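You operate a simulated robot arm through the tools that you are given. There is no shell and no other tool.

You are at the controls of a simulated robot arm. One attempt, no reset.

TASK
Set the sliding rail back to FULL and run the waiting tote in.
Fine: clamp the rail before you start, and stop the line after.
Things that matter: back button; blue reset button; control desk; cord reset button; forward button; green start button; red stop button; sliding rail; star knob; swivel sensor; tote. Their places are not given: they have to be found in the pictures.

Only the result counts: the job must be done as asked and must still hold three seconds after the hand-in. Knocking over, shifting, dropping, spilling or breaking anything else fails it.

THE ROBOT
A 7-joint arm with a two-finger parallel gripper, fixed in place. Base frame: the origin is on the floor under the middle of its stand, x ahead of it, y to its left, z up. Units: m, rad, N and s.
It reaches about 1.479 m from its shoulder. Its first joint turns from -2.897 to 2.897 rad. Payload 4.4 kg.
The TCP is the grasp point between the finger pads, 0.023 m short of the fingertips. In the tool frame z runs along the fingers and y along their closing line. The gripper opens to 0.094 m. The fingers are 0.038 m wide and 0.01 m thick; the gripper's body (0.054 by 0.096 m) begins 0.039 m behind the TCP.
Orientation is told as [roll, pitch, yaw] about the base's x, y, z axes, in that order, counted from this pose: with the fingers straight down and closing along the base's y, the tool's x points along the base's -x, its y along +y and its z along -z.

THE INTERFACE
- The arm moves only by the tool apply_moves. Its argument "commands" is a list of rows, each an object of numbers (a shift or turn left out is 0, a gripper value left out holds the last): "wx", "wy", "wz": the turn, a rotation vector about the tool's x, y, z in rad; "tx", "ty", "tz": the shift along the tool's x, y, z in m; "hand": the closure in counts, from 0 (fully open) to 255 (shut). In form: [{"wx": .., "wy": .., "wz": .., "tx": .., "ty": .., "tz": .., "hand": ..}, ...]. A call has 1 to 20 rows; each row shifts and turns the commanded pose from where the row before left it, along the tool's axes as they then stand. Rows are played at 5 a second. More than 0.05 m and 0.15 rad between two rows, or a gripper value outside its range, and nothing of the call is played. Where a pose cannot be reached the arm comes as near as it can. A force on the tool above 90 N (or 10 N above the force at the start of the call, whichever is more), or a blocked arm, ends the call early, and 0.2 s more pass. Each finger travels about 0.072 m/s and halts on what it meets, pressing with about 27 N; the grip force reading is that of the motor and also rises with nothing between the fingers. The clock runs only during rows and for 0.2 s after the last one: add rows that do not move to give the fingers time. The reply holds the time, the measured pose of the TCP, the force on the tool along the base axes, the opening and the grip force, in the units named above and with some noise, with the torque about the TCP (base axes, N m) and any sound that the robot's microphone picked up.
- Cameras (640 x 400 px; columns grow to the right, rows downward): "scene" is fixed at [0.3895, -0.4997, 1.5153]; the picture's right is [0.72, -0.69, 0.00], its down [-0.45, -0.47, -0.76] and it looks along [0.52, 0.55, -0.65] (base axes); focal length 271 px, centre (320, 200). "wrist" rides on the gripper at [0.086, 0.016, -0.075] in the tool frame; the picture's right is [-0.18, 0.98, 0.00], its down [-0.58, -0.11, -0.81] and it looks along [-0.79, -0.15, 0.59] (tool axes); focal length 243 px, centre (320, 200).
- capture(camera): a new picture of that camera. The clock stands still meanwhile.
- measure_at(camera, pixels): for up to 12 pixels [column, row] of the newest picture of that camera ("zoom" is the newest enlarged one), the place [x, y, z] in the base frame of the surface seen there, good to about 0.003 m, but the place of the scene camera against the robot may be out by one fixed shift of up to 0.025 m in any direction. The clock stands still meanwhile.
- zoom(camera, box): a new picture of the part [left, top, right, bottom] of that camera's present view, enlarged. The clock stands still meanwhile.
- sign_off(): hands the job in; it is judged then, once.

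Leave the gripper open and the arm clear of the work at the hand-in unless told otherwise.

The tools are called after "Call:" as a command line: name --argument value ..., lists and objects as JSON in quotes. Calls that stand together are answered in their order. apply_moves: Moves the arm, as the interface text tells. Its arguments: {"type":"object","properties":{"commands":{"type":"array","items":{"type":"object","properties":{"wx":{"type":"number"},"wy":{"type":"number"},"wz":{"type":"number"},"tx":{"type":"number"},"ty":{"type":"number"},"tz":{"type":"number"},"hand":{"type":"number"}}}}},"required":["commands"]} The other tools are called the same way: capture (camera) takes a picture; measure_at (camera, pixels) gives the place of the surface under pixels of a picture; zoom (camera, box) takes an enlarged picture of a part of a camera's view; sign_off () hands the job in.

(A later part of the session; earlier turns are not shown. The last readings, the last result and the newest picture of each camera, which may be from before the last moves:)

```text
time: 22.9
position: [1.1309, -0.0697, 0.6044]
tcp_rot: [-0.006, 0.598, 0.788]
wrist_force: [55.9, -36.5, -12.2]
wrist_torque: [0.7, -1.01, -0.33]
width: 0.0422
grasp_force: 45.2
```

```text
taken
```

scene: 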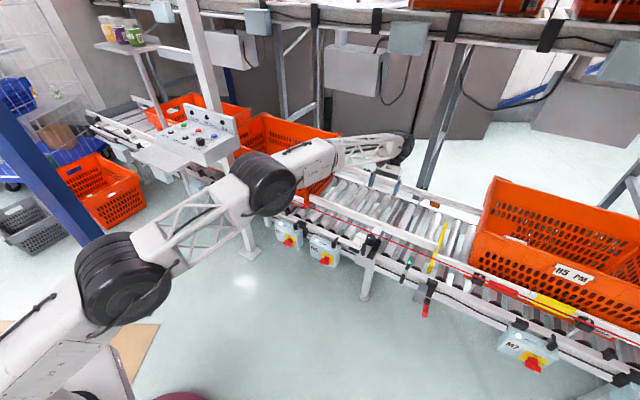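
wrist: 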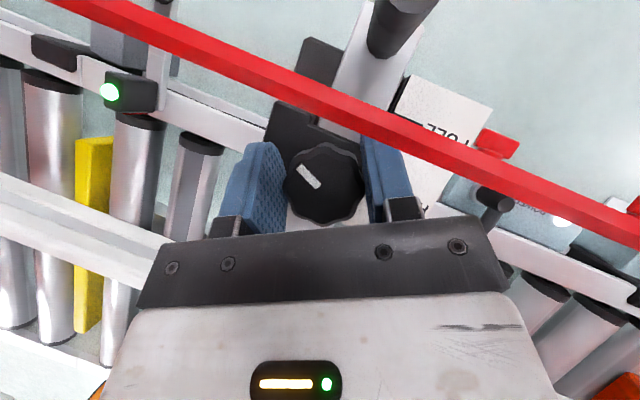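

Call:
zoom --camera "scene" --box '[342, 220, 406, 260]'

Call:
measure_at --camera "wrist" --pixels '[[324, 185], [400, 15], [425, 207], [432, 128], [290, 104], [250, 55], [450, 150], [500, 175]]'

```text
10.00 times, centred on (374, 240) of scene
```

zoom: 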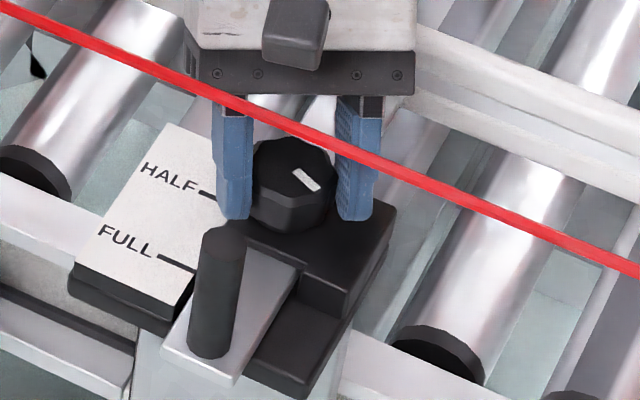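

```text
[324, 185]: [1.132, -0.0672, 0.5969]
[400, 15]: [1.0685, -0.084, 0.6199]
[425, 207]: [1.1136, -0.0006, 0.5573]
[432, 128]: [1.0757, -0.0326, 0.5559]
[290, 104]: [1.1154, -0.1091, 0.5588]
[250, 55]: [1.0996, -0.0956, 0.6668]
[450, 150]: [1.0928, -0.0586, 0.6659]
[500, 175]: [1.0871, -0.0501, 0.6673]
```

The carriage hasn't moved and the knob has turned about 100° in total. I'll do another stroke: open, swing back 1.2 rad, and re-centre before gripping.

Call:
apply_moves --commands '[{"hand": 60}, {}, {}, {"wx": -0.0678, "wz": 0.099}, {"wx": -0.0678, "wz": 0.099}, {"wx": -0.0678, "wz": 0.099}, {"wx": -0.0678, "wz": 0.099}, {"wx": -0.0678, "wz": 0.099}, {"wx": -0.0678, "wz": 0.099}, {"wx": -0.0678, "wz": 0.099}, {"wx": -0.0678, "wz": 0.099}, {"wx": -0.0678, "wz": 0.099}, {"wx": -0.0678, "wz": 0.099}, {}]'

Call:
capture --camera "wrist"

```text
time: 25.9
position: [1.1289, -0.0664, 0.6025]
tcp_rot: [0.001, 0.595, -0.408]
wrist_force: [0.1, 0.0, -0.9]
wrist_torque: [0.04, -0.02, -0.02]
width: 0.0718
grasp_force: 0.1
```

```text
taken
```

wrist: 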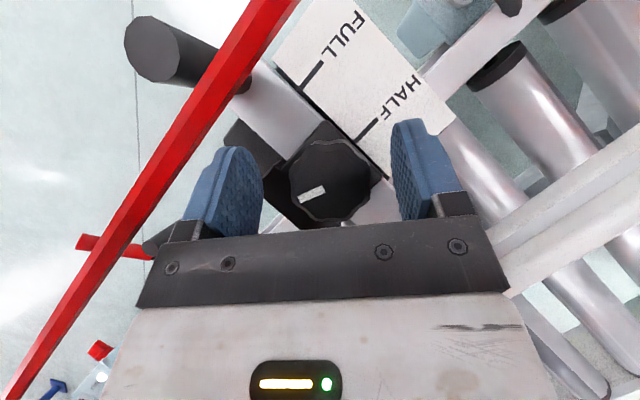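

Centred again with the knob at (328,182). I'll grip and turn counter-clockwise another 1.2 rad.

Call:
apply_moves --commands '[{"hand": 255}, {}, {}, {}, {"wx": 0.0565, "wz": -0.0825}, {"wx": 0.0565, "wz": -0.0825}, {"wx": 0.0565, "wz": -0.0825}, {"wx": 0.0565, "wz": -0.0825}, {"wx": 0.0565, "wz": -0.0825}, {"wx": 0.0565, "wz": -0.0825}, {"wx": 0.0565, "wz": -0.0825}, {"wx": 0.0565, "wz": -0.0825}, {"wx": 0.0565, "wz": -0.0825}, {"wx": 0.0565, "wz": -0.0825}, {"wx": 0.0565, "wz": -0.0825}, {}]'

Call:
capture --camera "wrist"

Call:
zoom --camera "scene" --box '[342, 220, 406, 260]'

```text
time: 29.2
position: [1.1293, -0.0692, 0.6028]
tcp_rot: [-0.005, 0.6, 0.692]
wrist_force: [-7.9, 2.7, -5.4]
wrist_torque: [-0.14, 0.33, -0.4]
width: 0.0414
grasp_force: 45.0
```

```text
taken
```

wrist: 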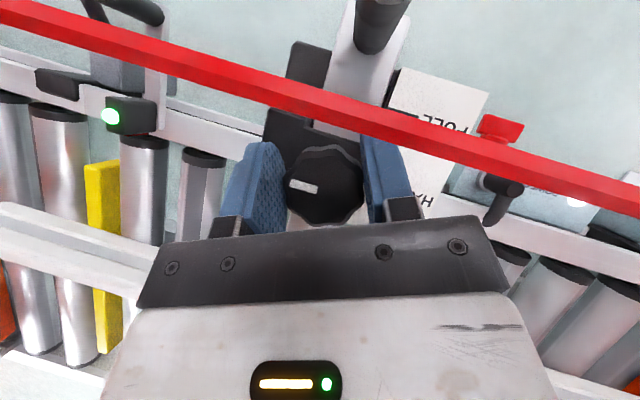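

```text
10.00 times, centred on (374, 240) of scene
```

zoom: 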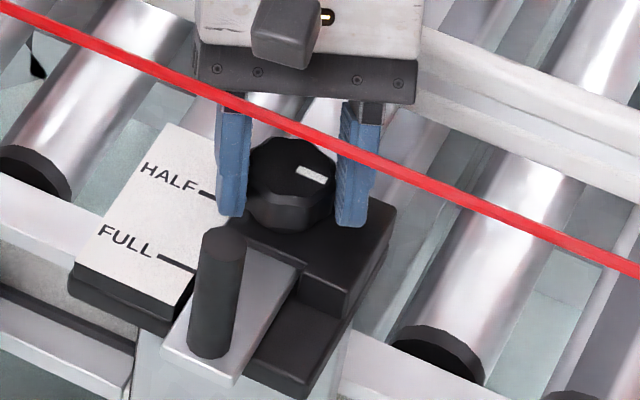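

By the mark angle, the knob has turned about 115° in total and then slipped in the pads, so it has likely reached its open stop. I'll pull outward 4 mm to test whether the carriage is free now.

Call:
apply_moves --commands '[{"tx": 0.0015, "ty": 0.0009, "tz": 0.001}, {"tx": 0.0015, "ty": 0.0009, "tz": 0.001}, {}, {}]'

Call:
zoom --camera "scene" --box '[342, 220, 406, 260]'

```text
time: 30.2
position: [1.1263, -0.0709, 0.6022]
tcp_rot: [-0.006, 0.597, 0.689]
wrist_force: [62.6, -65.3, -19.3]
wrist_torque: [-0.12, -1.09, -0.87]
width: 0.0419
grasp_force: 44.5
```

```text
10.00 times, centred on (374, 240) of scene
```

zoom: 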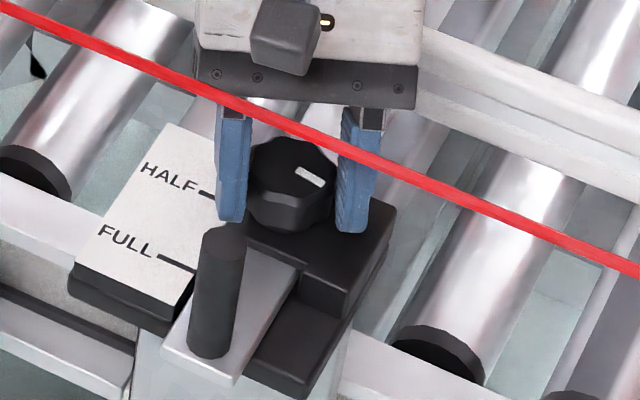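

The carriage still shows no motion at about 45 N, but this grip direction isn't good for pulling. First I'll check whether the knob is really at its open stop: open, swing back, regrip and turn a bit more.

Call:
apply_moves --commands '[{"hand": 60}, {}, {"tx": -0.003, "ty": -0.0018, "tz": -0.002}, {"wx": -0.0678, "wz": 0.099}, {"wx": -0.0678, "wz": 0.099}, {"wx": -0.0678, "wz": 0.099}, {"wx": -0.0678, "wz": 0.099}, {"wx": -0.0678, "wz": 0.099}, {"wx": -0.0678, "wz": 0.099}, {"wx": -0.0678, "wz": 0.099}, {"wx": -0.0678, "wz": 0.099}, {}]'

Call:
capture --camera "wrist"

Call:
zoom --camera "scene" --box '[342, 220, 406, 260]'

```text
time: 32.9
position: [1.1292, -0.0675, 0.6024]
tcp_rot: [-0.001, 0.595, -0.267]
wrist_force: [0.2, 0.2, -0.1]
wrist_torque: [0.03, 0.0, 0.01]
width: 0.0718
grasp_force: 0.1
```

```text
taken
```

wrist: 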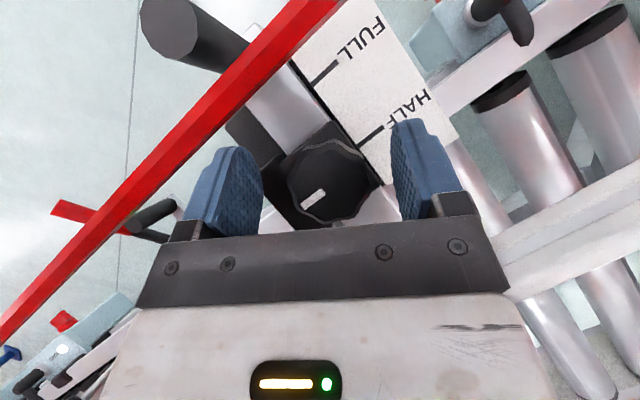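

```text
10.00 times, centred on (374, 240) of scene
```

zoom: 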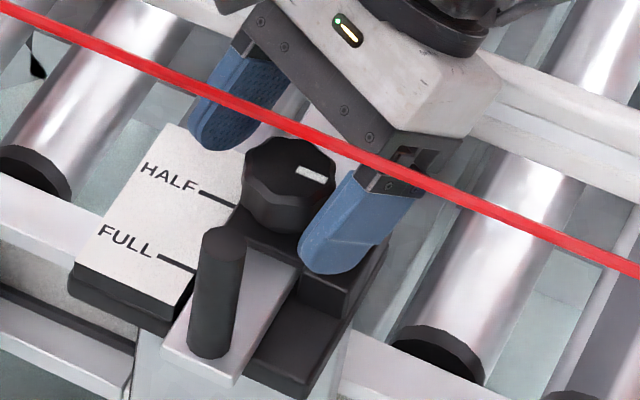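

Mark in the wrist view now runs from (325,190) to (303,203). I'll grip and turn +0.5 rad to see if it follows.

Call:
apply_moves --commands '[{"hand": 255}, {}, {}, {}, {"wx": 0.0565, "wz": -0.0825}, {"wx": 0.0565, "wz": -0.0825}, {"wx": 0.0565, "wz": -0.0825}, {"wx": 0.0565, "wz": -0.0825}, {"wx": 0.0565, "wz": -0.0825}, {}]'

Call:
zoom --camera "wrist" --box '[240, 120, 400, 220]'

Call:
zoom --camera "scene" --box '[342, 220, 406, 260]'

```text
time: 35.0
position: [1.129, -0.0659, 0.6026]
tcp_rot: [-0.003, 0.596, 0.235]
wrist_force: [9.9, 48.2, 7.3]
wrist_torque: [0.91, 0.38, -0.65]
width: 0.0419
grasp_force: 45.3
```

```text
4.00 times, centred on (320, 170) of wrist
```

zoom: 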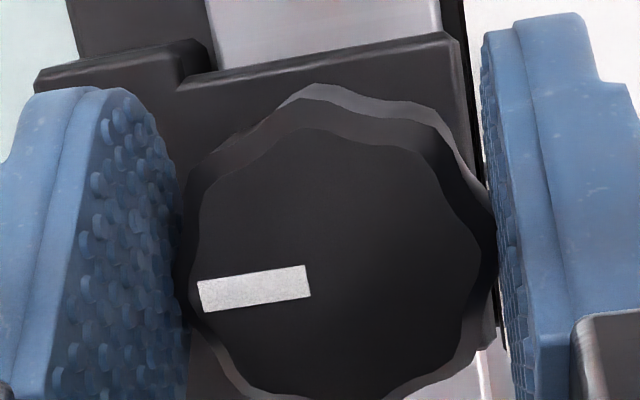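

```text
10.00 times, centred on (374, 240) of scene
```

zoom: 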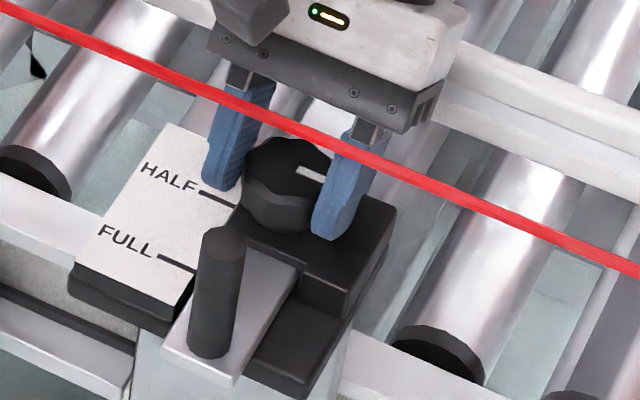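

The knob doesn't follow any more, so it is at its fully open stop, about 2 rad from where it began. The gripper is aligned with the line now, so I'll pull straight outward 6 mm to test the slide.

Call:
apply_moves --commands '[{"wx": -0.0283, "wz": 0.0412}, {"tx": 0.0025, "tz": 0.0017}, {"tx": 0.0025, "tz": 0.0017}, {}, {}]'

Call:
zoom --camera "scene" --box '[342, 220, 406, 260]'

```text
time: 36.2
position: [1.1239, -0.0664, 0.603]
tcp_rot: [-0.003, 0.596, 0.184]
wrist_force: [37.8, 52.8, -4.4]
wrist_torque: [0.75, -0.74, -0.31]
width: 0.0414
grasp_force: 44.7
```

```text
10.00 times, centred on (374, 240) of scene
```

zoom: 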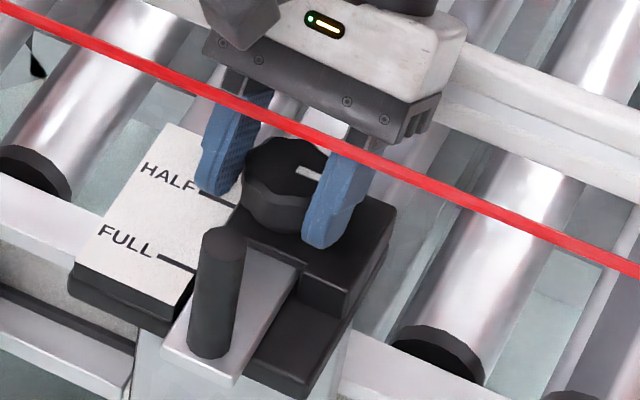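

The force reached about 49 N outward with only the pads sliding on the knob. I'll use the black handle post for a proper pull instead. First I'll open, back out along the tool axis, rise, and swing the lean to the outward side.

Call:
apply_moves --commands '[{"hand": 0}, {}, {}, {"tz": -0.036}, {"tz": -0.037}, {"tz": -0.037}, {"tx": 0.0226, "tz": -0.033, "wx": -0.016, "wz": 0.0235}, {"tx": 0.0226, "tz": -0.033, "wx": -0.016, "wz": 0.0235}, {"tx": 0.0226, "tz": -0.033}, {"tx": 0.0226, "tz": -0.033}, {"wy": -0.1333}, {"wy": -0.1333}, {"wy": -0.1333}, {"wy": -0.1333}, {"wy": -0.1333}, {"wy": -0.1333}]'

Call:
capture --camera "wrist"

Call:
capture --camera "scene"

```text
time: 39.6
position: [1.183, -0.0541, 0.8532]
tcp_rot: [-0.001, -0.206, 0.128]
wrist_force: [-0.1, -0.4, -1.1]
wrist_torque: [-0.02, -0.07, 0.0]
width: 0.094
grasp_force: 0.0
```

```text
taken
```

wrist: 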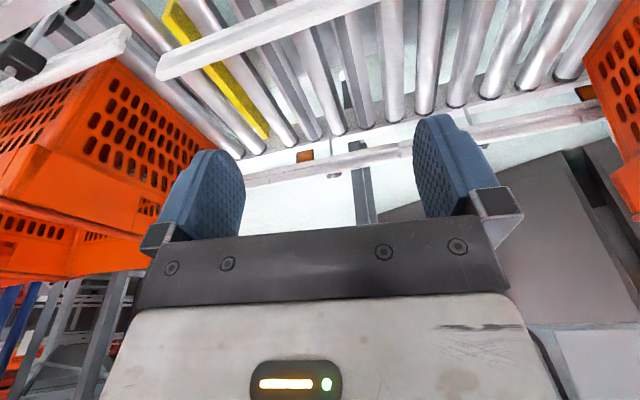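

```text
taken
```

scene: 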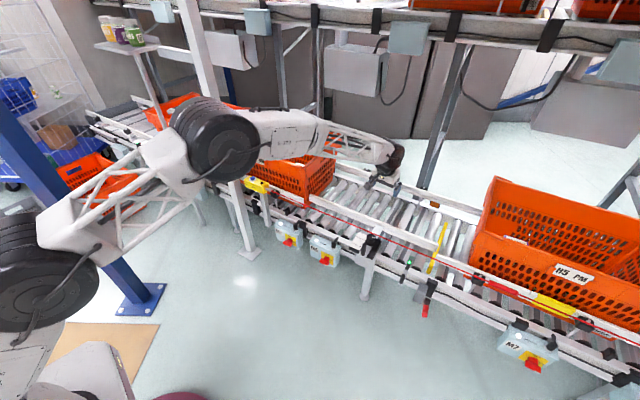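

The fingers are clear. I'll correct the yaw to 0.241 and move above the handle post at about (1.058,-0.084), staying at z≈0.78.

Call:
apply_moves --commands '[{"wx": -0.0225, "wz": -0.1107}, {"tx": 0.0351, "ty": 0.0002, "tz": 0.0115}, {"tx": 0.0351, "ty": 0.0002, "tz": 0.0115}, {"tx": 0.0351, "ty": 0.0002, "tz": 0.0115}, {"tx": 0.0351, "ty": 0.0002, "tz": 0.0115}, {}]'

Call:
capture --camera "wrist"

Call:
zoom --camera "scene" --box '[326, 180, 422, 260]'

```text
time: 41.0
position: [1.0569, -0.0852, 0.7814]
tcp_rot: [-0.004, -0.205, 0.243]
wrist_force: [-0.3, 0.6, 0.5]
wrist_torque: [0.0, 0.0, -0.04]
width: 0.0937
grasp_force: 0.1
```

```text
taken
```

wrist: 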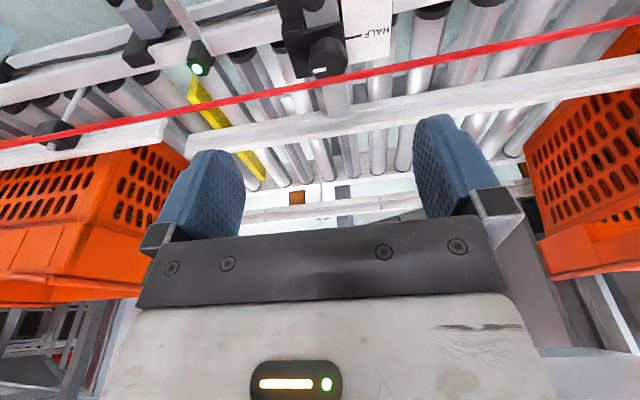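

```text
5.00 times, centred on (374, 220) of scene
```

zoom: 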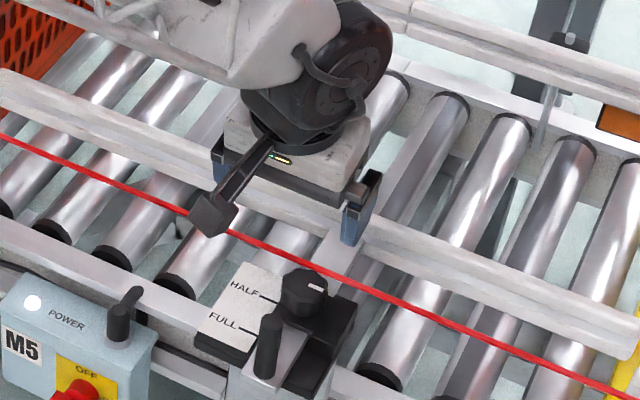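

The handle sits just below. I'll lower straight down with the fingers open, straddling the post, to z≈0.598.

Call:
apply_moves --commands '[{"tx": 0.007, "ty": 0.0002, "tz": 0.0359}, {"tx": 0.007, "ty": 0.0002, "tz": 0.0359}, {"tx": 0.007, "ty": 0.0002, "tz": 0.0359}, {"tx": 0.007, "ty": 0.0002, "tz": 0.0359}, {"tx": 0.007, "ty": 0.0002, "tz": 0.0359}, {}]'

Call:
capture --camera "wrist"

Call:
zoom --camera "scene" --box '[326, 200, 422, 260]'

```text
time: 42.5
position: [1.0604, -0.0866, 0.5948]
tcp_rot: [-0.005, -0.202, 0.243]
wrist_force: [0.9, 0.0, 2.3]
wrist_torque: [0.01, 0.06, -0.08]
width: 0.0939
grasp_force: 0.2
```

```text
taken
```

wrist: 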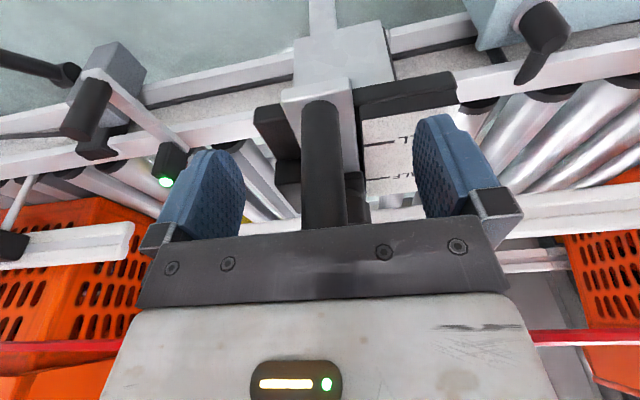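

```text
6.67 times, centred on (374, 230) of scene
```

zoom: 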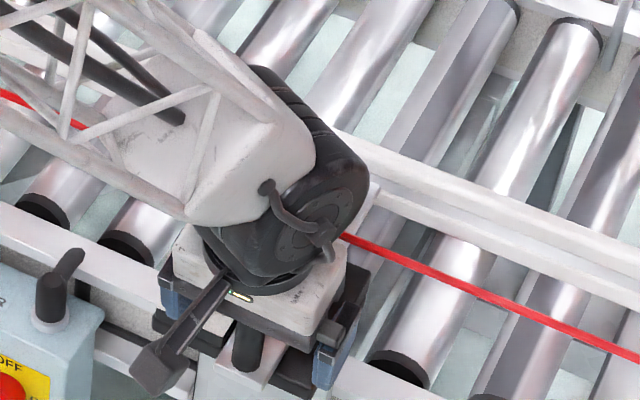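

The post stands between the fingers at about column 322, and the forces are near zero. I'll close on the post.

Call:
apply_moves --commands '[{"hand": 255}, {}, {}, {}, {}]'

Call:
capture --camera "wrist"

```text
time: 43.6
position: [1.0615, -0.0841, 0.5963]
tcp_rot: [-0.002, -0.202, 0.243]
wrist_force: [-9.0, 35.3, 10.2]
wrist_torque: [0.89, 0.65, -0.16]
width: 0.0201
grasp_force: 45.1
```

```text
taken
```

wrist: 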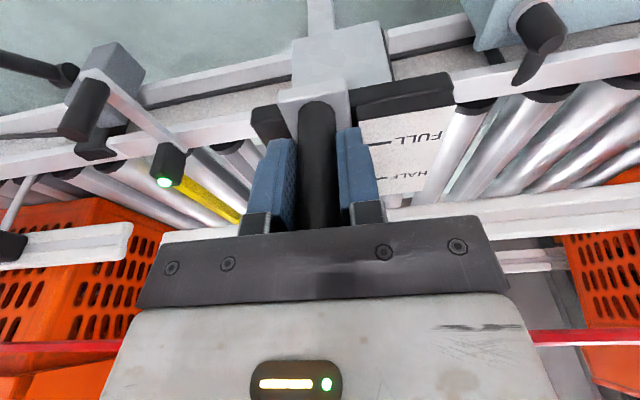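

Gripped at 0.020 m. I'll relieve the side force with a 1.5 mm shift, then pull outward in small steps.

Call:
apply_moves --commands '[{"ty": 0.0015}, {"tx": 0.0029, "tz": -0.0006}, {"tx": 0.0029, "tz": -0.0006}, {}]'

Call:
capture --camera "wrist"

```text
time: 44.6
position: [1.0549, -0.0852, 0.5961]
tcp_rot: [-0.004, -0.201, 0.24]
wrist_force: [2.2, -11.2, -9.1]
wrist_torque: [1.38, -0.73, -0.04]
width: 0.0197
grasp_force: 45.4
```

```text
taken
```

wrist: 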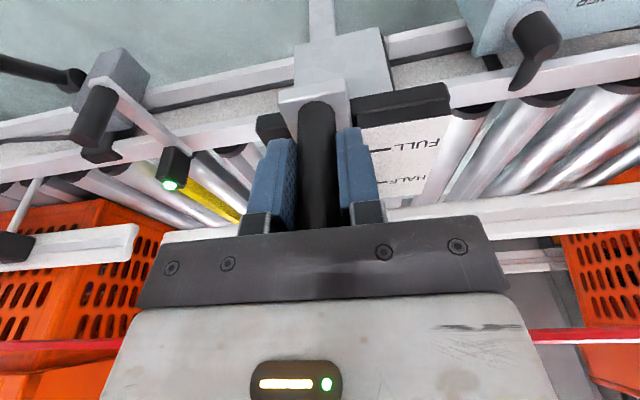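

It moves: the carriage followed the gripper by about 6 mm with almost no outward force. I'll pull another 0.032 m outward, then check against the FULL mark.

Call:
apply_moves --commands '[{"tx": 0.0052, "tz": -0.00106}, {"tx": 0.0052, "tz": -0.00106}, {"tx": 0.0052, "tz": -0.00106}, {"tx": 0.0052, "tz": -0.00106}, {"tx": 0.0052, "tz": -0.00106}, {"tx": 0.0052, "tz": -0.00106}, {}]'

Call:
capture --camera "wrist"

Call:
zoom --camera "scene" --box '[326, 200, 422, 260]'

```text
time: 46.2
position: [1.0229, -0.0934, 0.5973]
tcp_rot: [-0.003, -0.203, 0.239]
wrist_force: [3.3, -16.9, -3.2]
wrist_torque: [1.07, 0.78, -0.04]
width: 0.02
grasp_force: 45.1
stopped in row 7: the force on the tool passed its limit at 92 N (the readings are from after the stop); the commanded pose is now the measured one
```

```text
taken
```

wrist: 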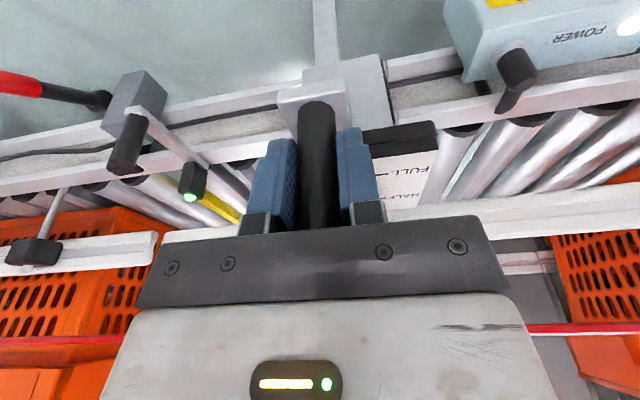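

```text
6.67 times, centred on (374, 230) of scene
```

zoom: 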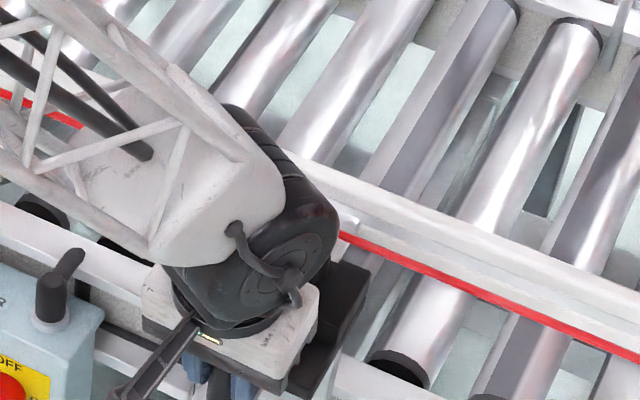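

The call stopped at 92 N just as the pull ended, which could be an end stop. I'll check the lamps on the desk and the cord box, and measure the carriage against the FULL mark.

Call:
zoom --camera "scene" --box '[152, 100, 280, 200]'

Call:
zoom --camera "wrist" --box '[250, 60, 458, 220]'

Call:
measure_at --camera "wrist" --pixels '[[60, 342], [570, 335], [80, 235], [385, 172], [380, 195], [316, 108], [420, 160], [290, 100], [420, 185], [180, 232]]'

```text
4.00 times, centred on (216, 150) of scene
```

zoom: 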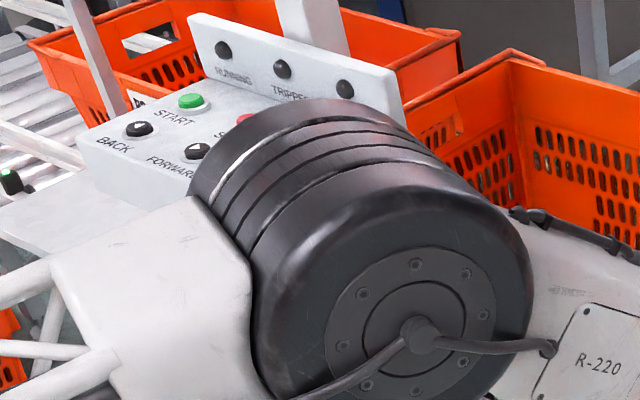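

```text
2.50 times, centred on (354, 140) of wrist
```

zoom: 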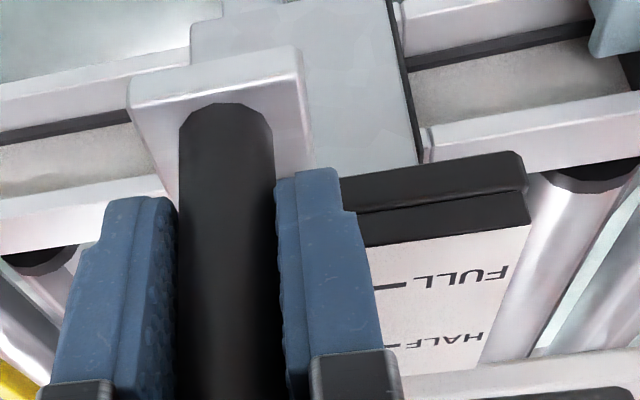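

```text
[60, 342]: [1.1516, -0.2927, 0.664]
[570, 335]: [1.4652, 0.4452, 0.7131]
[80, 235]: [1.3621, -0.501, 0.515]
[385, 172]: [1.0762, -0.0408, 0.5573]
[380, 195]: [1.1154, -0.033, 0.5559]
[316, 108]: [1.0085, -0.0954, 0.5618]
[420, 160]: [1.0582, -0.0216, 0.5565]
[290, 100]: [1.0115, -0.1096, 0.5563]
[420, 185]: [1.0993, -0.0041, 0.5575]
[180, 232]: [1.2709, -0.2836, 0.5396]
```

All desk lamps are dark, so nothing tripped. I'll nudge outward a few millimetres more to see whether the carriage is against a stop.

Call:
apply_moves --commands '[{"tx": 0.002, "tz": -0.0004}, {}, {"tx": 0.001, "tz": -0.0002}, {}]'

```text
time: 47.2
position: [1.0201, -0.096, 0.5962]
tcp_rot: [-0.004, -0.201, 0.239]
wrist_force: [9.8, -33.2, -16.7]
wrist_torque: [1.42, -0.42, 0.04]
width: 0.0198
grasp_force: 45.5
```

It moved about 3 mm more with almost no outward force, so the total is about 0.043 m. I'll open, rise straight up and view the carriage against the FULL mark.

Call:
apply_moves --commands '[{"hand": 0}, {}, {}, {"tx": -0.0075, "tz": -0.0372}, {"tx": -0.0075, "tz": -0.0372}, {"tx": -0.0075, "tz": -0.0372}, {"tx": -0.0075, "tz": -0.0372}, {"tx": 0.03, "tz": -0.03}, {"tx": 0.03, "tz": -0.03}, {}]'

Call:
capture --camera "wrist"

Call:
zoom --camera "scene" --box '[342, 220, 406, 260]'

```text
time: 49.4
position: [0.9502, -0.1122, 0.7969]
tcp_rot: [-0.002, -0.202, 0.24]
wrist_force: [-0.1, -0.6, 0.1]
wrist_torque: [-0.02, 0.0, -0.02]
width: 0.094
grasp_force: 0.1
```

```text
taken
```

wrist: 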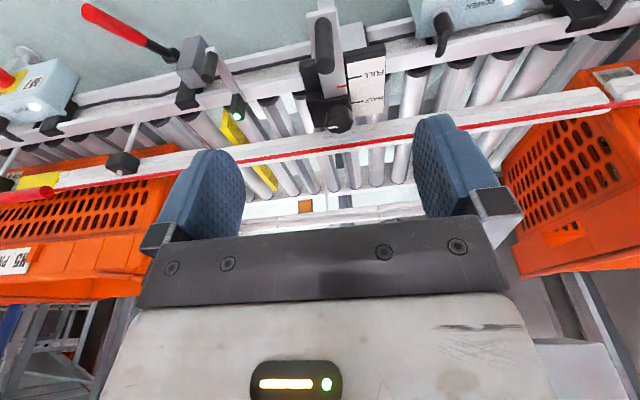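

```text
10.00 times, centred on (374, 240) of scene
```

zoom: 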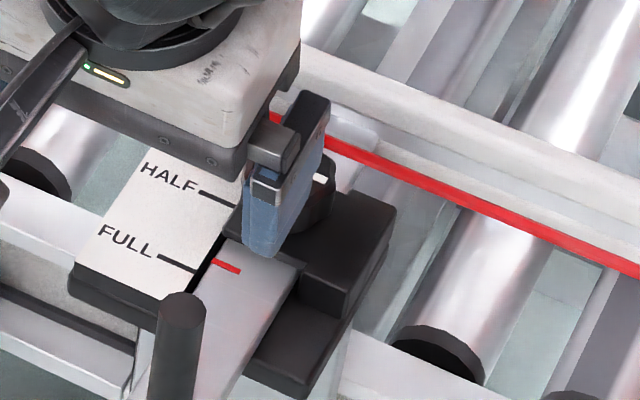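

This shows that the block and knob are fixed. The silver bar slides, and a red index line on it has appeared near the FULL mark. I'll zoom in from the wrist camera and measure the red line against the FULL line.

Call:
zoom --camera "wrist" --box '[296, 40, 408, 140]'

```text
4.00 times, centred on (352, 90) of wrist
```

zoom: 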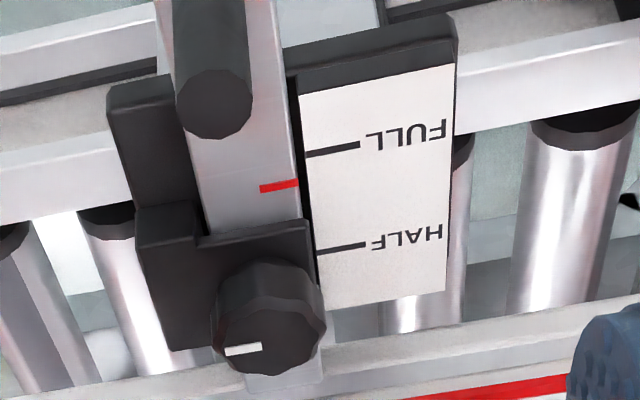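

Call:
measure_at --camera "zoom" --pixels '[[278, 187], [295, 184], [263, 189], [355, 145], [310, 153], [360, 244], [322, 252], [240, 130], [212, 118], [240, 210], [330, 150], [340, 248]]'

```text
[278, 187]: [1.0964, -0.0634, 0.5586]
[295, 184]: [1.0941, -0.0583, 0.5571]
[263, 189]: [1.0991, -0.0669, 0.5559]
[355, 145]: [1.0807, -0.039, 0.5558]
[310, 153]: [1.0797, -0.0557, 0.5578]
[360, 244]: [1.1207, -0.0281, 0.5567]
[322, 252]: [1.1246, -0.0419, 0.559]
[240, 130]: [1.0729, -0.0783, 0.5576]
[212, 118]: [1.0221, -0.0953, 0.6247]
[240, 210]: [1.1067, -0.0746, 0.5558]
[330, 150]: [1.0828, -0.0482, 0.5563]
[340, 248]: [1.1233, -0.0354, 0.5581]
```

The red index is about 0.0115 m short of the FULL line. I'll retrace down to the handle, grip it again, and pull 0.0115 m further outward.

Call:
apply_moves --commands '[{"tx": -0.03, "tz": 0.03}, {"tx": -0.03, "tz": 0.03}, {"tx": 0.0075, "ty": -0.0002, "tz": 0.0372}, {"tx": 0.0075, "ty": -0.0002, "tz": 0.0372}, {"tx": 0.0075, "ty": -0.0002, "tz": 0.0372}, {"tx": 0.0075, "ty": -0.0002, "tz": 0.0372}, {}, {"hand": 255}, {}, {}, {}, {}]'

```text
time: 52.0
position: [1.0208, -0.0951, 0.5968]
tcp_rot: [-0.004, -0.201, 0.241]
wrist_force: [-3.2, 13.1, 2.7]
wrist_torque: [1.25, 0.2, -0.14]
width: 0.0198
grasp_force: 44.8
```

Gripped with a low side force. I'll pull 0.0113 m outward.

Call:
apply_moves --commands '[{"tx": 0.0037, "tz": -0.00075}, {"tx": 0.0037, "tz": -0.00075}, {"tx": 0.0037, "tz": -0.00075}, {}, {}]'

Call:
capture --camera "wrist"

```text
time: 53.2
position: [1.0096, -0.0977, 0.5969]
tcp_rot: [-0.005, -0.206, 0.241]
wrist_force: [29.1, 4.6, 1.7]
wrist_torque: [1.41, 0.27, 0.05]
width: 0.0198
grasp_force: 44.9
```

```text
taken
```

wrist: 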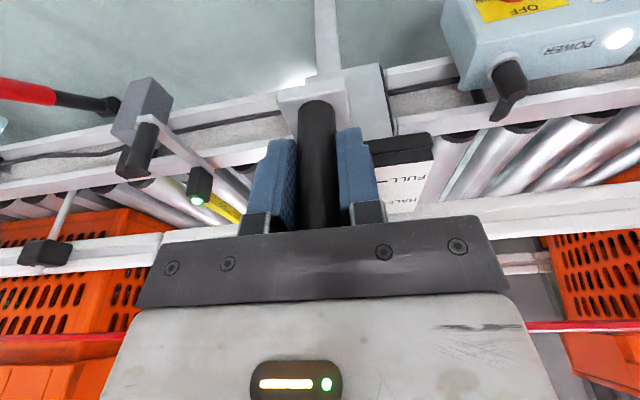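

Moved 0.0115 m. I'll open, rise, and check the index line.

Call:
apply_moves --commands '[{"hand": 0}, {}, {}, {"tx": -0.0075, "tz": -0.0372}, {"tx": -0.0075, "tz": -0.0372}, {"tx": -0.0075, "tz": -0.0372}, {"tx": -0.0075, "tz": -0.0372}, {"tx": 0.03, "tz": -0.03}, {"tx": 0.03, "tz": -0.03}, {}]'

Call:
zoom --camera "wrist" --box '[296, 40, 408, 140]'

Call:
zoom --camera "scene" --box '[342, 220, 406, 260]'

```text
time: 55.4
position: [0.9378, -0.1153, 0.7963]
tcp_rot: [-0.003, -0.205, 0.241]
wrist_force: [-0.1, -0.9, 0.0]
wrist_torque: [0.0, 0.01, -0.02]
width: 0.094
grasp_force: 0.1
```

```text
4.00 times, centred on (352, 90) of wrist
```

zoom: 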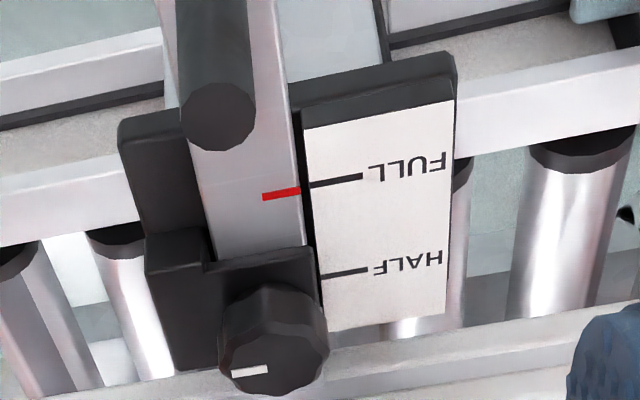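

```text
10.00 times, centred on (374, 240) of scene
```

zoom: 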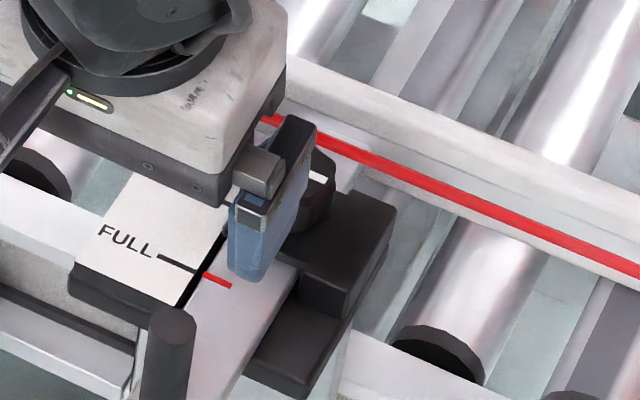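

The red index now lines up with the FULL line in both views, within about 1 mm. I'll verify with measurements.

Call:
zoom --camera "wrist" --box '[344, 70, 392, 110]'

Call:
zoom --camera "wrist" --box '[350, 75, 382, 95]'

```text
10.00 times, centred on (368, 90) of wrist
```

zoom: 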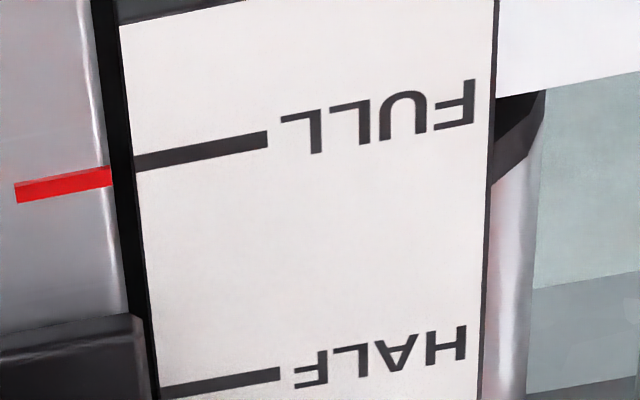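

```text
16.00 times, centred on (366, 85) of wrist
```

zoom: 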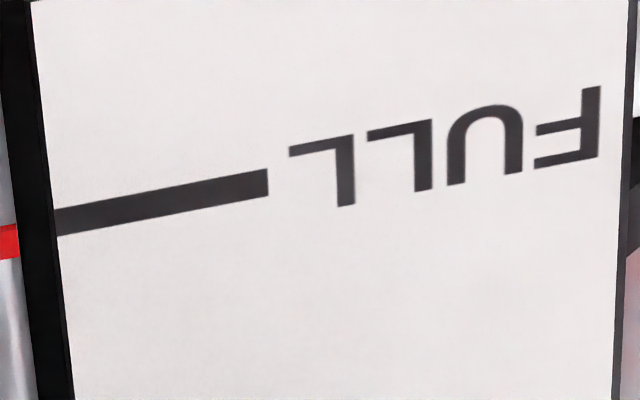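

The index is within about 1.5 mm of FULL, so the rail is set. Next is clamping: I'll move back over the cord at height, lean inward by 0.6 rad again above the lane, and check the pose.

Call:
apply_moves --commands '[{"tx": -0.0435, "ty": 0.0007, "tz": -0.0003}, {"tx": -0.0435, "ty": 0.0007, "tz": -0.0003}, {"tx": -0.0435, "ty": 0.0007, "tz": -0.0003}, {"tx": -0.0435, "ty": 0.0007, "tz": -0.0003}, {"tx": -0.0435, "ty": 0.0007, "tz": -0.0003}, {"tx": -0.0435, "ty": 0.0007, "tz": -0.0003}, {"wy": 0.1342}, {"wy": 0.1342}, {"wy": 0.1342}, {"wy": 0.1342}, {"wy": 0.1342}, {"wy": 0.1342}, {}]'

Call:
capture --camera "wrist"

```text
time: 58.2
position: [1.1861, -0.0496, 0.8494]
tcp_rot: [-0.003, 0.603, 0.236]
wrist_force: [0.1, 0.5, 0.3]
wrist_torque: [0.02, 0.03, 0.0]
width: 0.0942
grasp_force: 0.1
```

```text
taken
```

wrist: 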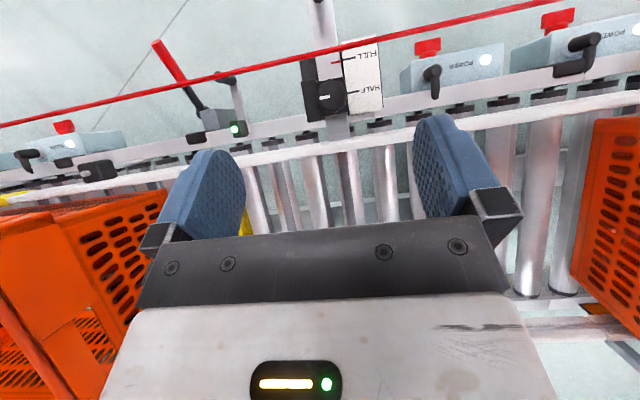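

The rail now looks in line with its neighbours. This near-vertical view is good for one more check of red index against FULL at about (345,60).

Call:
zoom --camera "wrist" --box '[304, 40, 400, 120]'

Call:
measure_at --camera "wrist" --pixels '[[335, 64], [332, 64], [338, 63], [350, 59], [358, 57], [354, 58], [354, 92], [325, 98], [200, 163], [420, 132], [560, 110], [100, 185]]'

```text
5.00 times, centred on (352, 80) of wrist
```

zoom: 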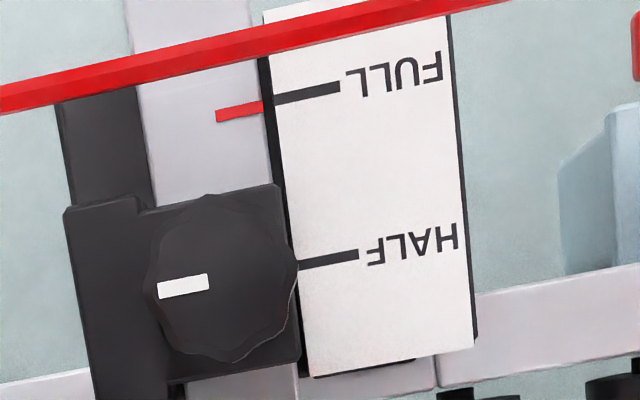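

```text
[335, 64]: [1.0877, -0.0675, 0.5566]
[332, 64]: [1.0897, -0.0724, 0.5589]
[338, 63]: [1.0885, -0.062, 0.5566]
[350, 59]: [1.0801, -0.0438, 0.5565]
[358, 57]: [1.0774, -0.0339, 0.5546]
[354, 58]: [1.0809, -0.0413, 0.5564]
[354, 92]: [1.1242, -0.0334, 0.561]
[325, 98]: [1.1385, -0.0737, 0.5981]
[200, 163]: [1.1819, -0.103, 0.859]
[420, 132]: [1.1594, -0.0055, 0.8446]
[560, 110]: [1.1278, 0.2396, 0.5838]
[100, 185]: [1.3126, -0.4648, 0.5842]
```

The index aligns with FULL to within about 0.5 mm. I'll now go down to the pre-pose and in along the tool axis to the knob again.

Call:
apply_moves --commands '[{"tx": -0.0232, "ty": -0.0007, "tz": 0.0318}, {"tx": -0.0232, "ty": -0.0007, "tz": 0.0318}, {"tx": -0.0232, "ty": -0.0007, "tz": 0.0318}, {"tx": -0.0232, "ty": -0.0007, "tz": 0.0318}, {}]'

Call:
capture --camera "wrist"

```text
time: 59.4
position: [1.1921, -0.0518, 0.6882]
tcp_rot: [-0.004, 0.602, 0.238]
wrist_force: [-0.1, -1.1, -0.5]
wrist_torque: [0.0, -0.03, 0.01]
width: 0.094
grasp_force: 0.0
```

```text
taken
```

wrist: 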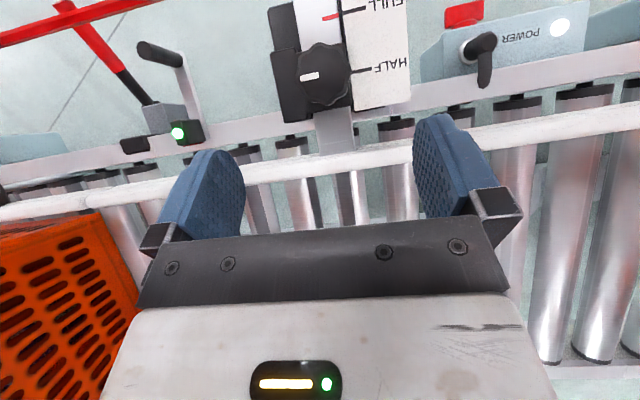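

I'll go in to the knob with the fingers open, then swing to +0.55 rad ready for a clockwise tightening stroke.

Call:
apply_moves --commands '[{"tx": 0.0008, "ty": 0.0002, "tz": 0.034}, {"tx": 0.0008, "ty": 0.0002, "tz": 0.034}, {"tx": 0.0008, "ty": 0.0003, "tz": 0.024}, {"tx": 0.0005, "ty": 0.0002, "tz": 0.0142}, {"hand": 60}, {"wx": 0.0621, "wz": -0.0908}, {"wx": 0.0621, "wz": -0.0908}, {"wx": 0.0621, "wz": -0.0908}, {"wx": 0.0621, "wz": -0.0908}, {"wx": 0.0621, "wz": -0.0908}, {}]'

Call:
capture --camera "wrist"

Call:
zoom --camera "scene" --box '[326, 190, 422, 250]'

```text
time: 61.8
position: [1.1304, -0.0663, 0.6064]
tcp_rot: [-0.001, 0.603, 0.79]
wrist_force: [-0.2, 0.7, -1.2]
wrist_torque: [-0.01, -0.02, -0.02]
width: 0.0721
grasp_force: 0.0
```

```text
taken
```

wrist: 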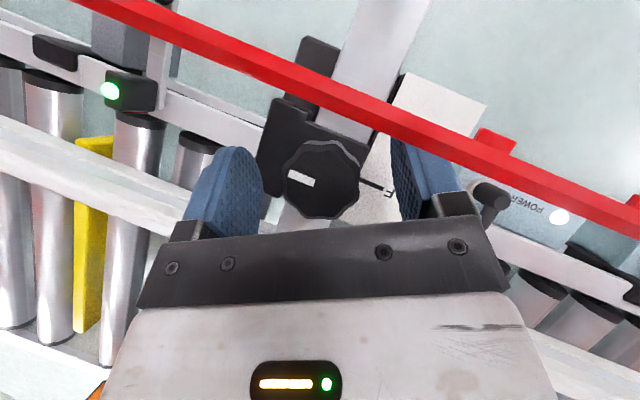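

```text
6.67 times, centred on (374, 220) of scene
```

zoom: 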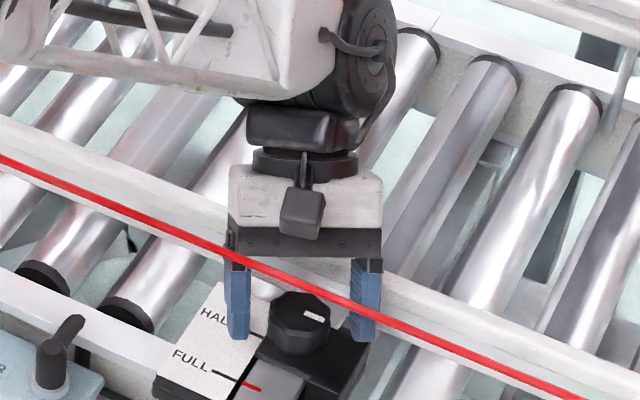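

Centred within a couple of millimetres. I'll lower 4 mm, shift slightly left, close, and turn clockwise 1.15 rad.

Call:
apply_moves --commands '[{"tx": -0.0023, "ty": -0.0015, "tz": 0.0033}, {}, {"hand": 255}, {}, {}, {}, {"wx": -0.0565, "wz": 0.0825}, {"wx": -0.0565, "wz": 0.0825}, {"wx": -0.0565, "wz": 0.0825}, {"wx": -0.0565, "wz": 0.0825}, {"wx": -0.0565, "wz": 0.0825}, {"wx": -0.0565, "wz": 0.0825}, {}]'

Call:
capture --camera "wrist"

```text
time: 64.6
position: [1.1304, -0.0661, 0.6019]
tcp_rot: [-0.004, 0.602, 0.186]
wrist_force: [-39.1, 43.8, 11.3]
wrist_torque: [1.03, 0.49, 0.12]
width: 0.0415
grasp_force: 45.1
```

```text
taken
```

wrist: 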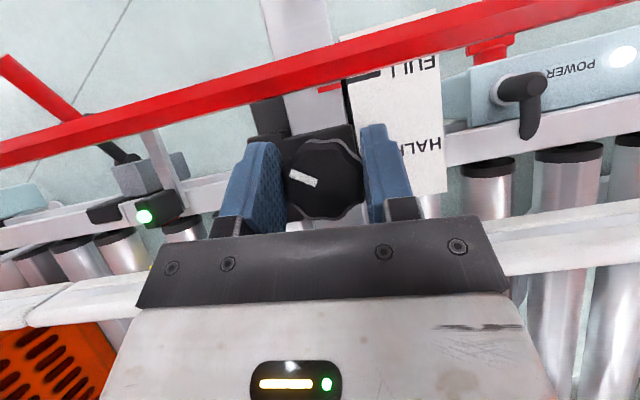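

The knob follows. I'll continue clockwise another 0.55 rad.

Call:
apply_moves --commands '[{"wx": -0.0565, "wz": 0.0825}, {"wx": -0.0565, "wz": 0.0825}, {"wx": -0.0565, "wz": 0.0825}, {"wx": -0.0565, "wz": 0.0825}, {"wx": -0.0565, "wz": 0.0825}, {"wx": -0.0283, "wz": 0.0412}, {}]'

Call:
capture --camera "wrist"

Call:
zoom --camera "scene" --box '[342, 220, 406, 260]'

```text
time: 66.2
position: [1.1319, -0.0643, 0.6031]
tcp_rot: [-0.003, 0.599, -0.362]
wrist_force: [30.2, 69.2, -10.2]
wrist_torque: [0.68, -1.58, 0.06]
width: 0.0417
grasp_force: 44.9
```

```text
taken
```

wrist: 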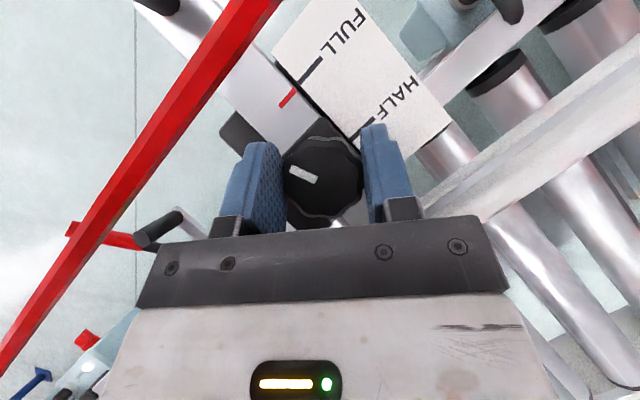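

```text
10.00 times, centred on (374, 240) of scene
```

zoom: 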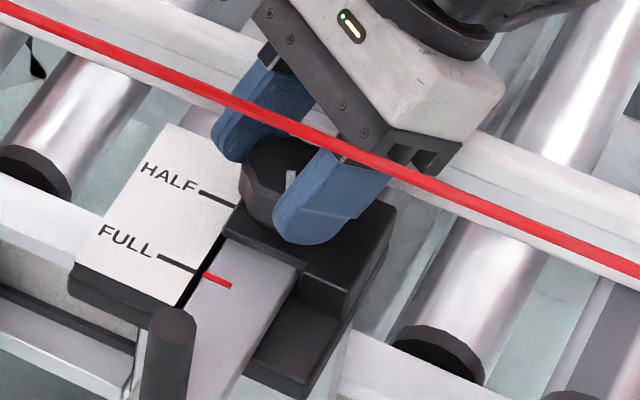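

About 1.15 rad clockwise done, and the red index is still on FULL. I'll open, swing back +1.15 rad, and check centring for the second stroke.

Call:
apply_moves --commands '[{"hand": 60}, {}, {}, {"wx": 0.065, "wz": -0.0949}, {"wx": 0.065, "wz": -0.0949}, {"wx": 0.065, "wz": -0.0949}, {"wx": 0.065, "wz": -0.0949}, {"wx": 0.065, "wz": -0.0949}, {"wx": 0.065, "wz": -0.0949}, {"wx": 0.065, "wz": -0.0949}, {"wx": 0.065, "wz": -0.0949}, {"wx": 0.065, "wz": -0.0949}, {"wx": 0.065, "wz": -0.0949}, {}]'

Call:
capture --camera "wrist"

```text
time: 69.2
position: [1.1323, -0.0673, 0.6013]
tcp_rot: [-0.002, 0.602, 0.789]
wrist_force: [0.1, 0.2, -0.3]
wrist_torque: [-0.02, 0.02, 0.02]
width: 0.0719
grasp_force: 0.1
```

```text
taken
```

wrist: 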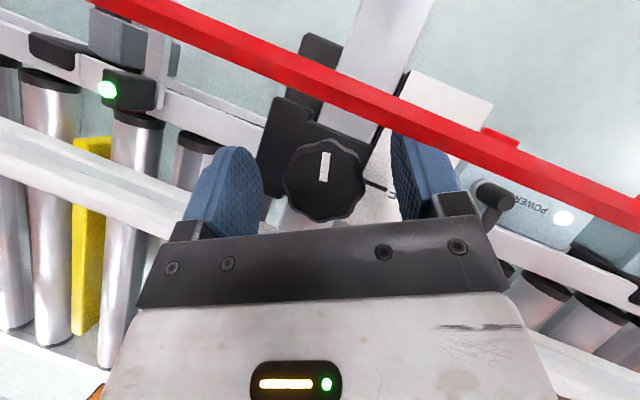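

Centring matches the gripped views, with the knob near column 323. I'll close and turn clockwise by up to 0.8 rad first, watching the torque.

Call:
apply_moves --commands '[{"hand": 255}, {}, {}, {}, {"wx": -0.0565, "wz": 0.0825}, {"wx": -0.0565, "wz": 0.0825}, {"wx": -0.0565, "wz": 0.0825}, {"wx": -0.0565, "wz": 0.0825}, {"wx": -0.0565, "wz": 0.0825}, {"wx": -0.0565, "wz": 0.0825}, {"wx": -0.0565, "wz": 0.0825}, {}]'

Call:
capture --camera "wrist"

```text
time: 71.8
position: [1.1332, -0.0661, 0.6014]
tcp_rot: [-0.002, 0.603, 0.088]
wrist_force: [-19.7, 50.9, -0.1]
wrist_torque: [0.68, 0.23, 0.74]
width: 0.0419
grasp_force: 44.8
```

```text
taken
```

wrist: 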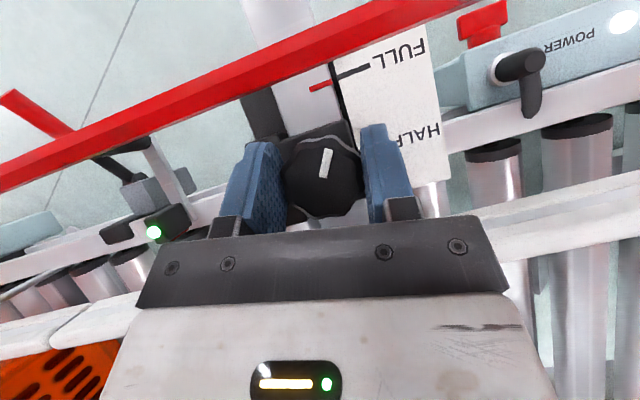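

The torque about vertical has risen to 0.74 N m, so the knob is getting tight. I'll zoom to see the mark angle.

Call:
zoom --camera "wrist" --box '[240, 100, 400, 220]'

Call:
zoom --camera "scene" --box '[342, 220, 406, 260]'

```text
3.33 times, centred on (320, 160) of wrist
```

zoom: 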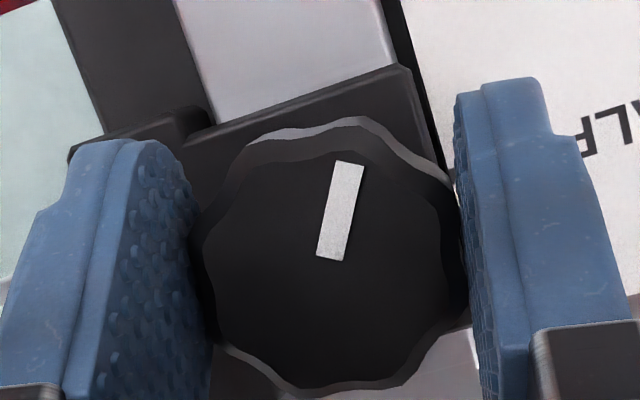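

```text
10.00 times, centred on (374, 240) of scene
```

zoom: 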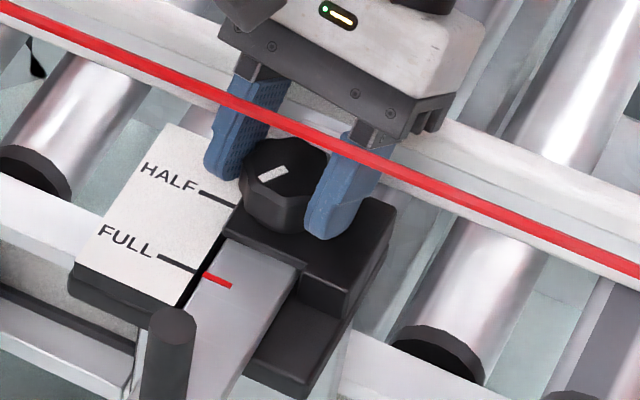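

The mark is back exactly where it was at the start, and the torque shows the tight stop. I'll push clockwise 0.2 rad more to be sure it is fully tight.

Call:
apply_moves --commands '[{"wx": -0.0565, "wz": 0.0825}, {"wx": -0.0565, "wz": 0.0825}, {}]'

Call:
zoom --camera "scene" --box '[342, 220, 406, 260]'

Call:
zoom --camera "wrist" --box '[240, 100, 400, 220]'

```text
time: 72.6
position: [1.1325, -0.0652, 0.6018]
tcp_rot: [-0.004, 0.602, -0.111]
wrist_force: [-22.5, 73.6, -1.1]
wrist_torque: [1.23, 0.67, 0.87]
width: 0.0414
grasp_force: 45.1
```

```text
10.00 times, centred on (374, 240) of scene
```

zoom: 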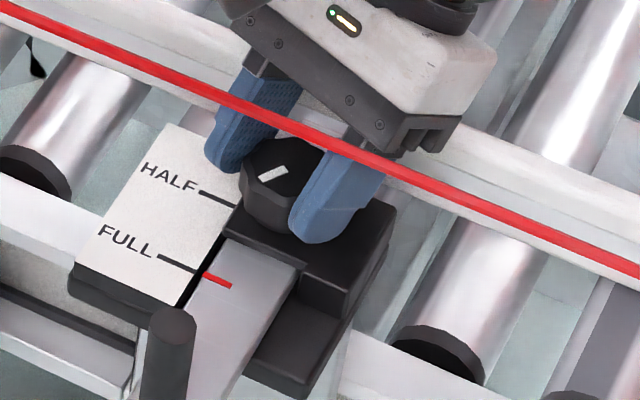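

```text
3.33 times, centred on (320, 160) of wrist
```

zoom: 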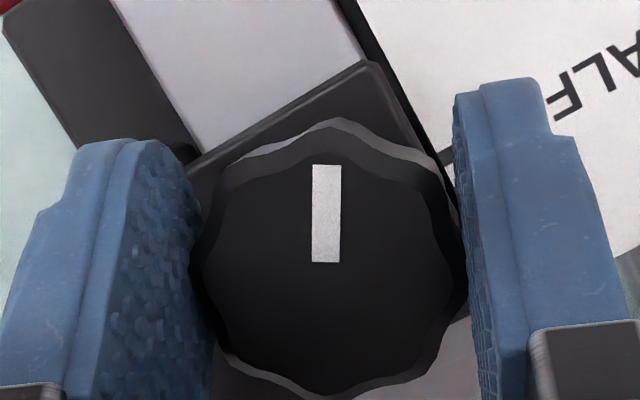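

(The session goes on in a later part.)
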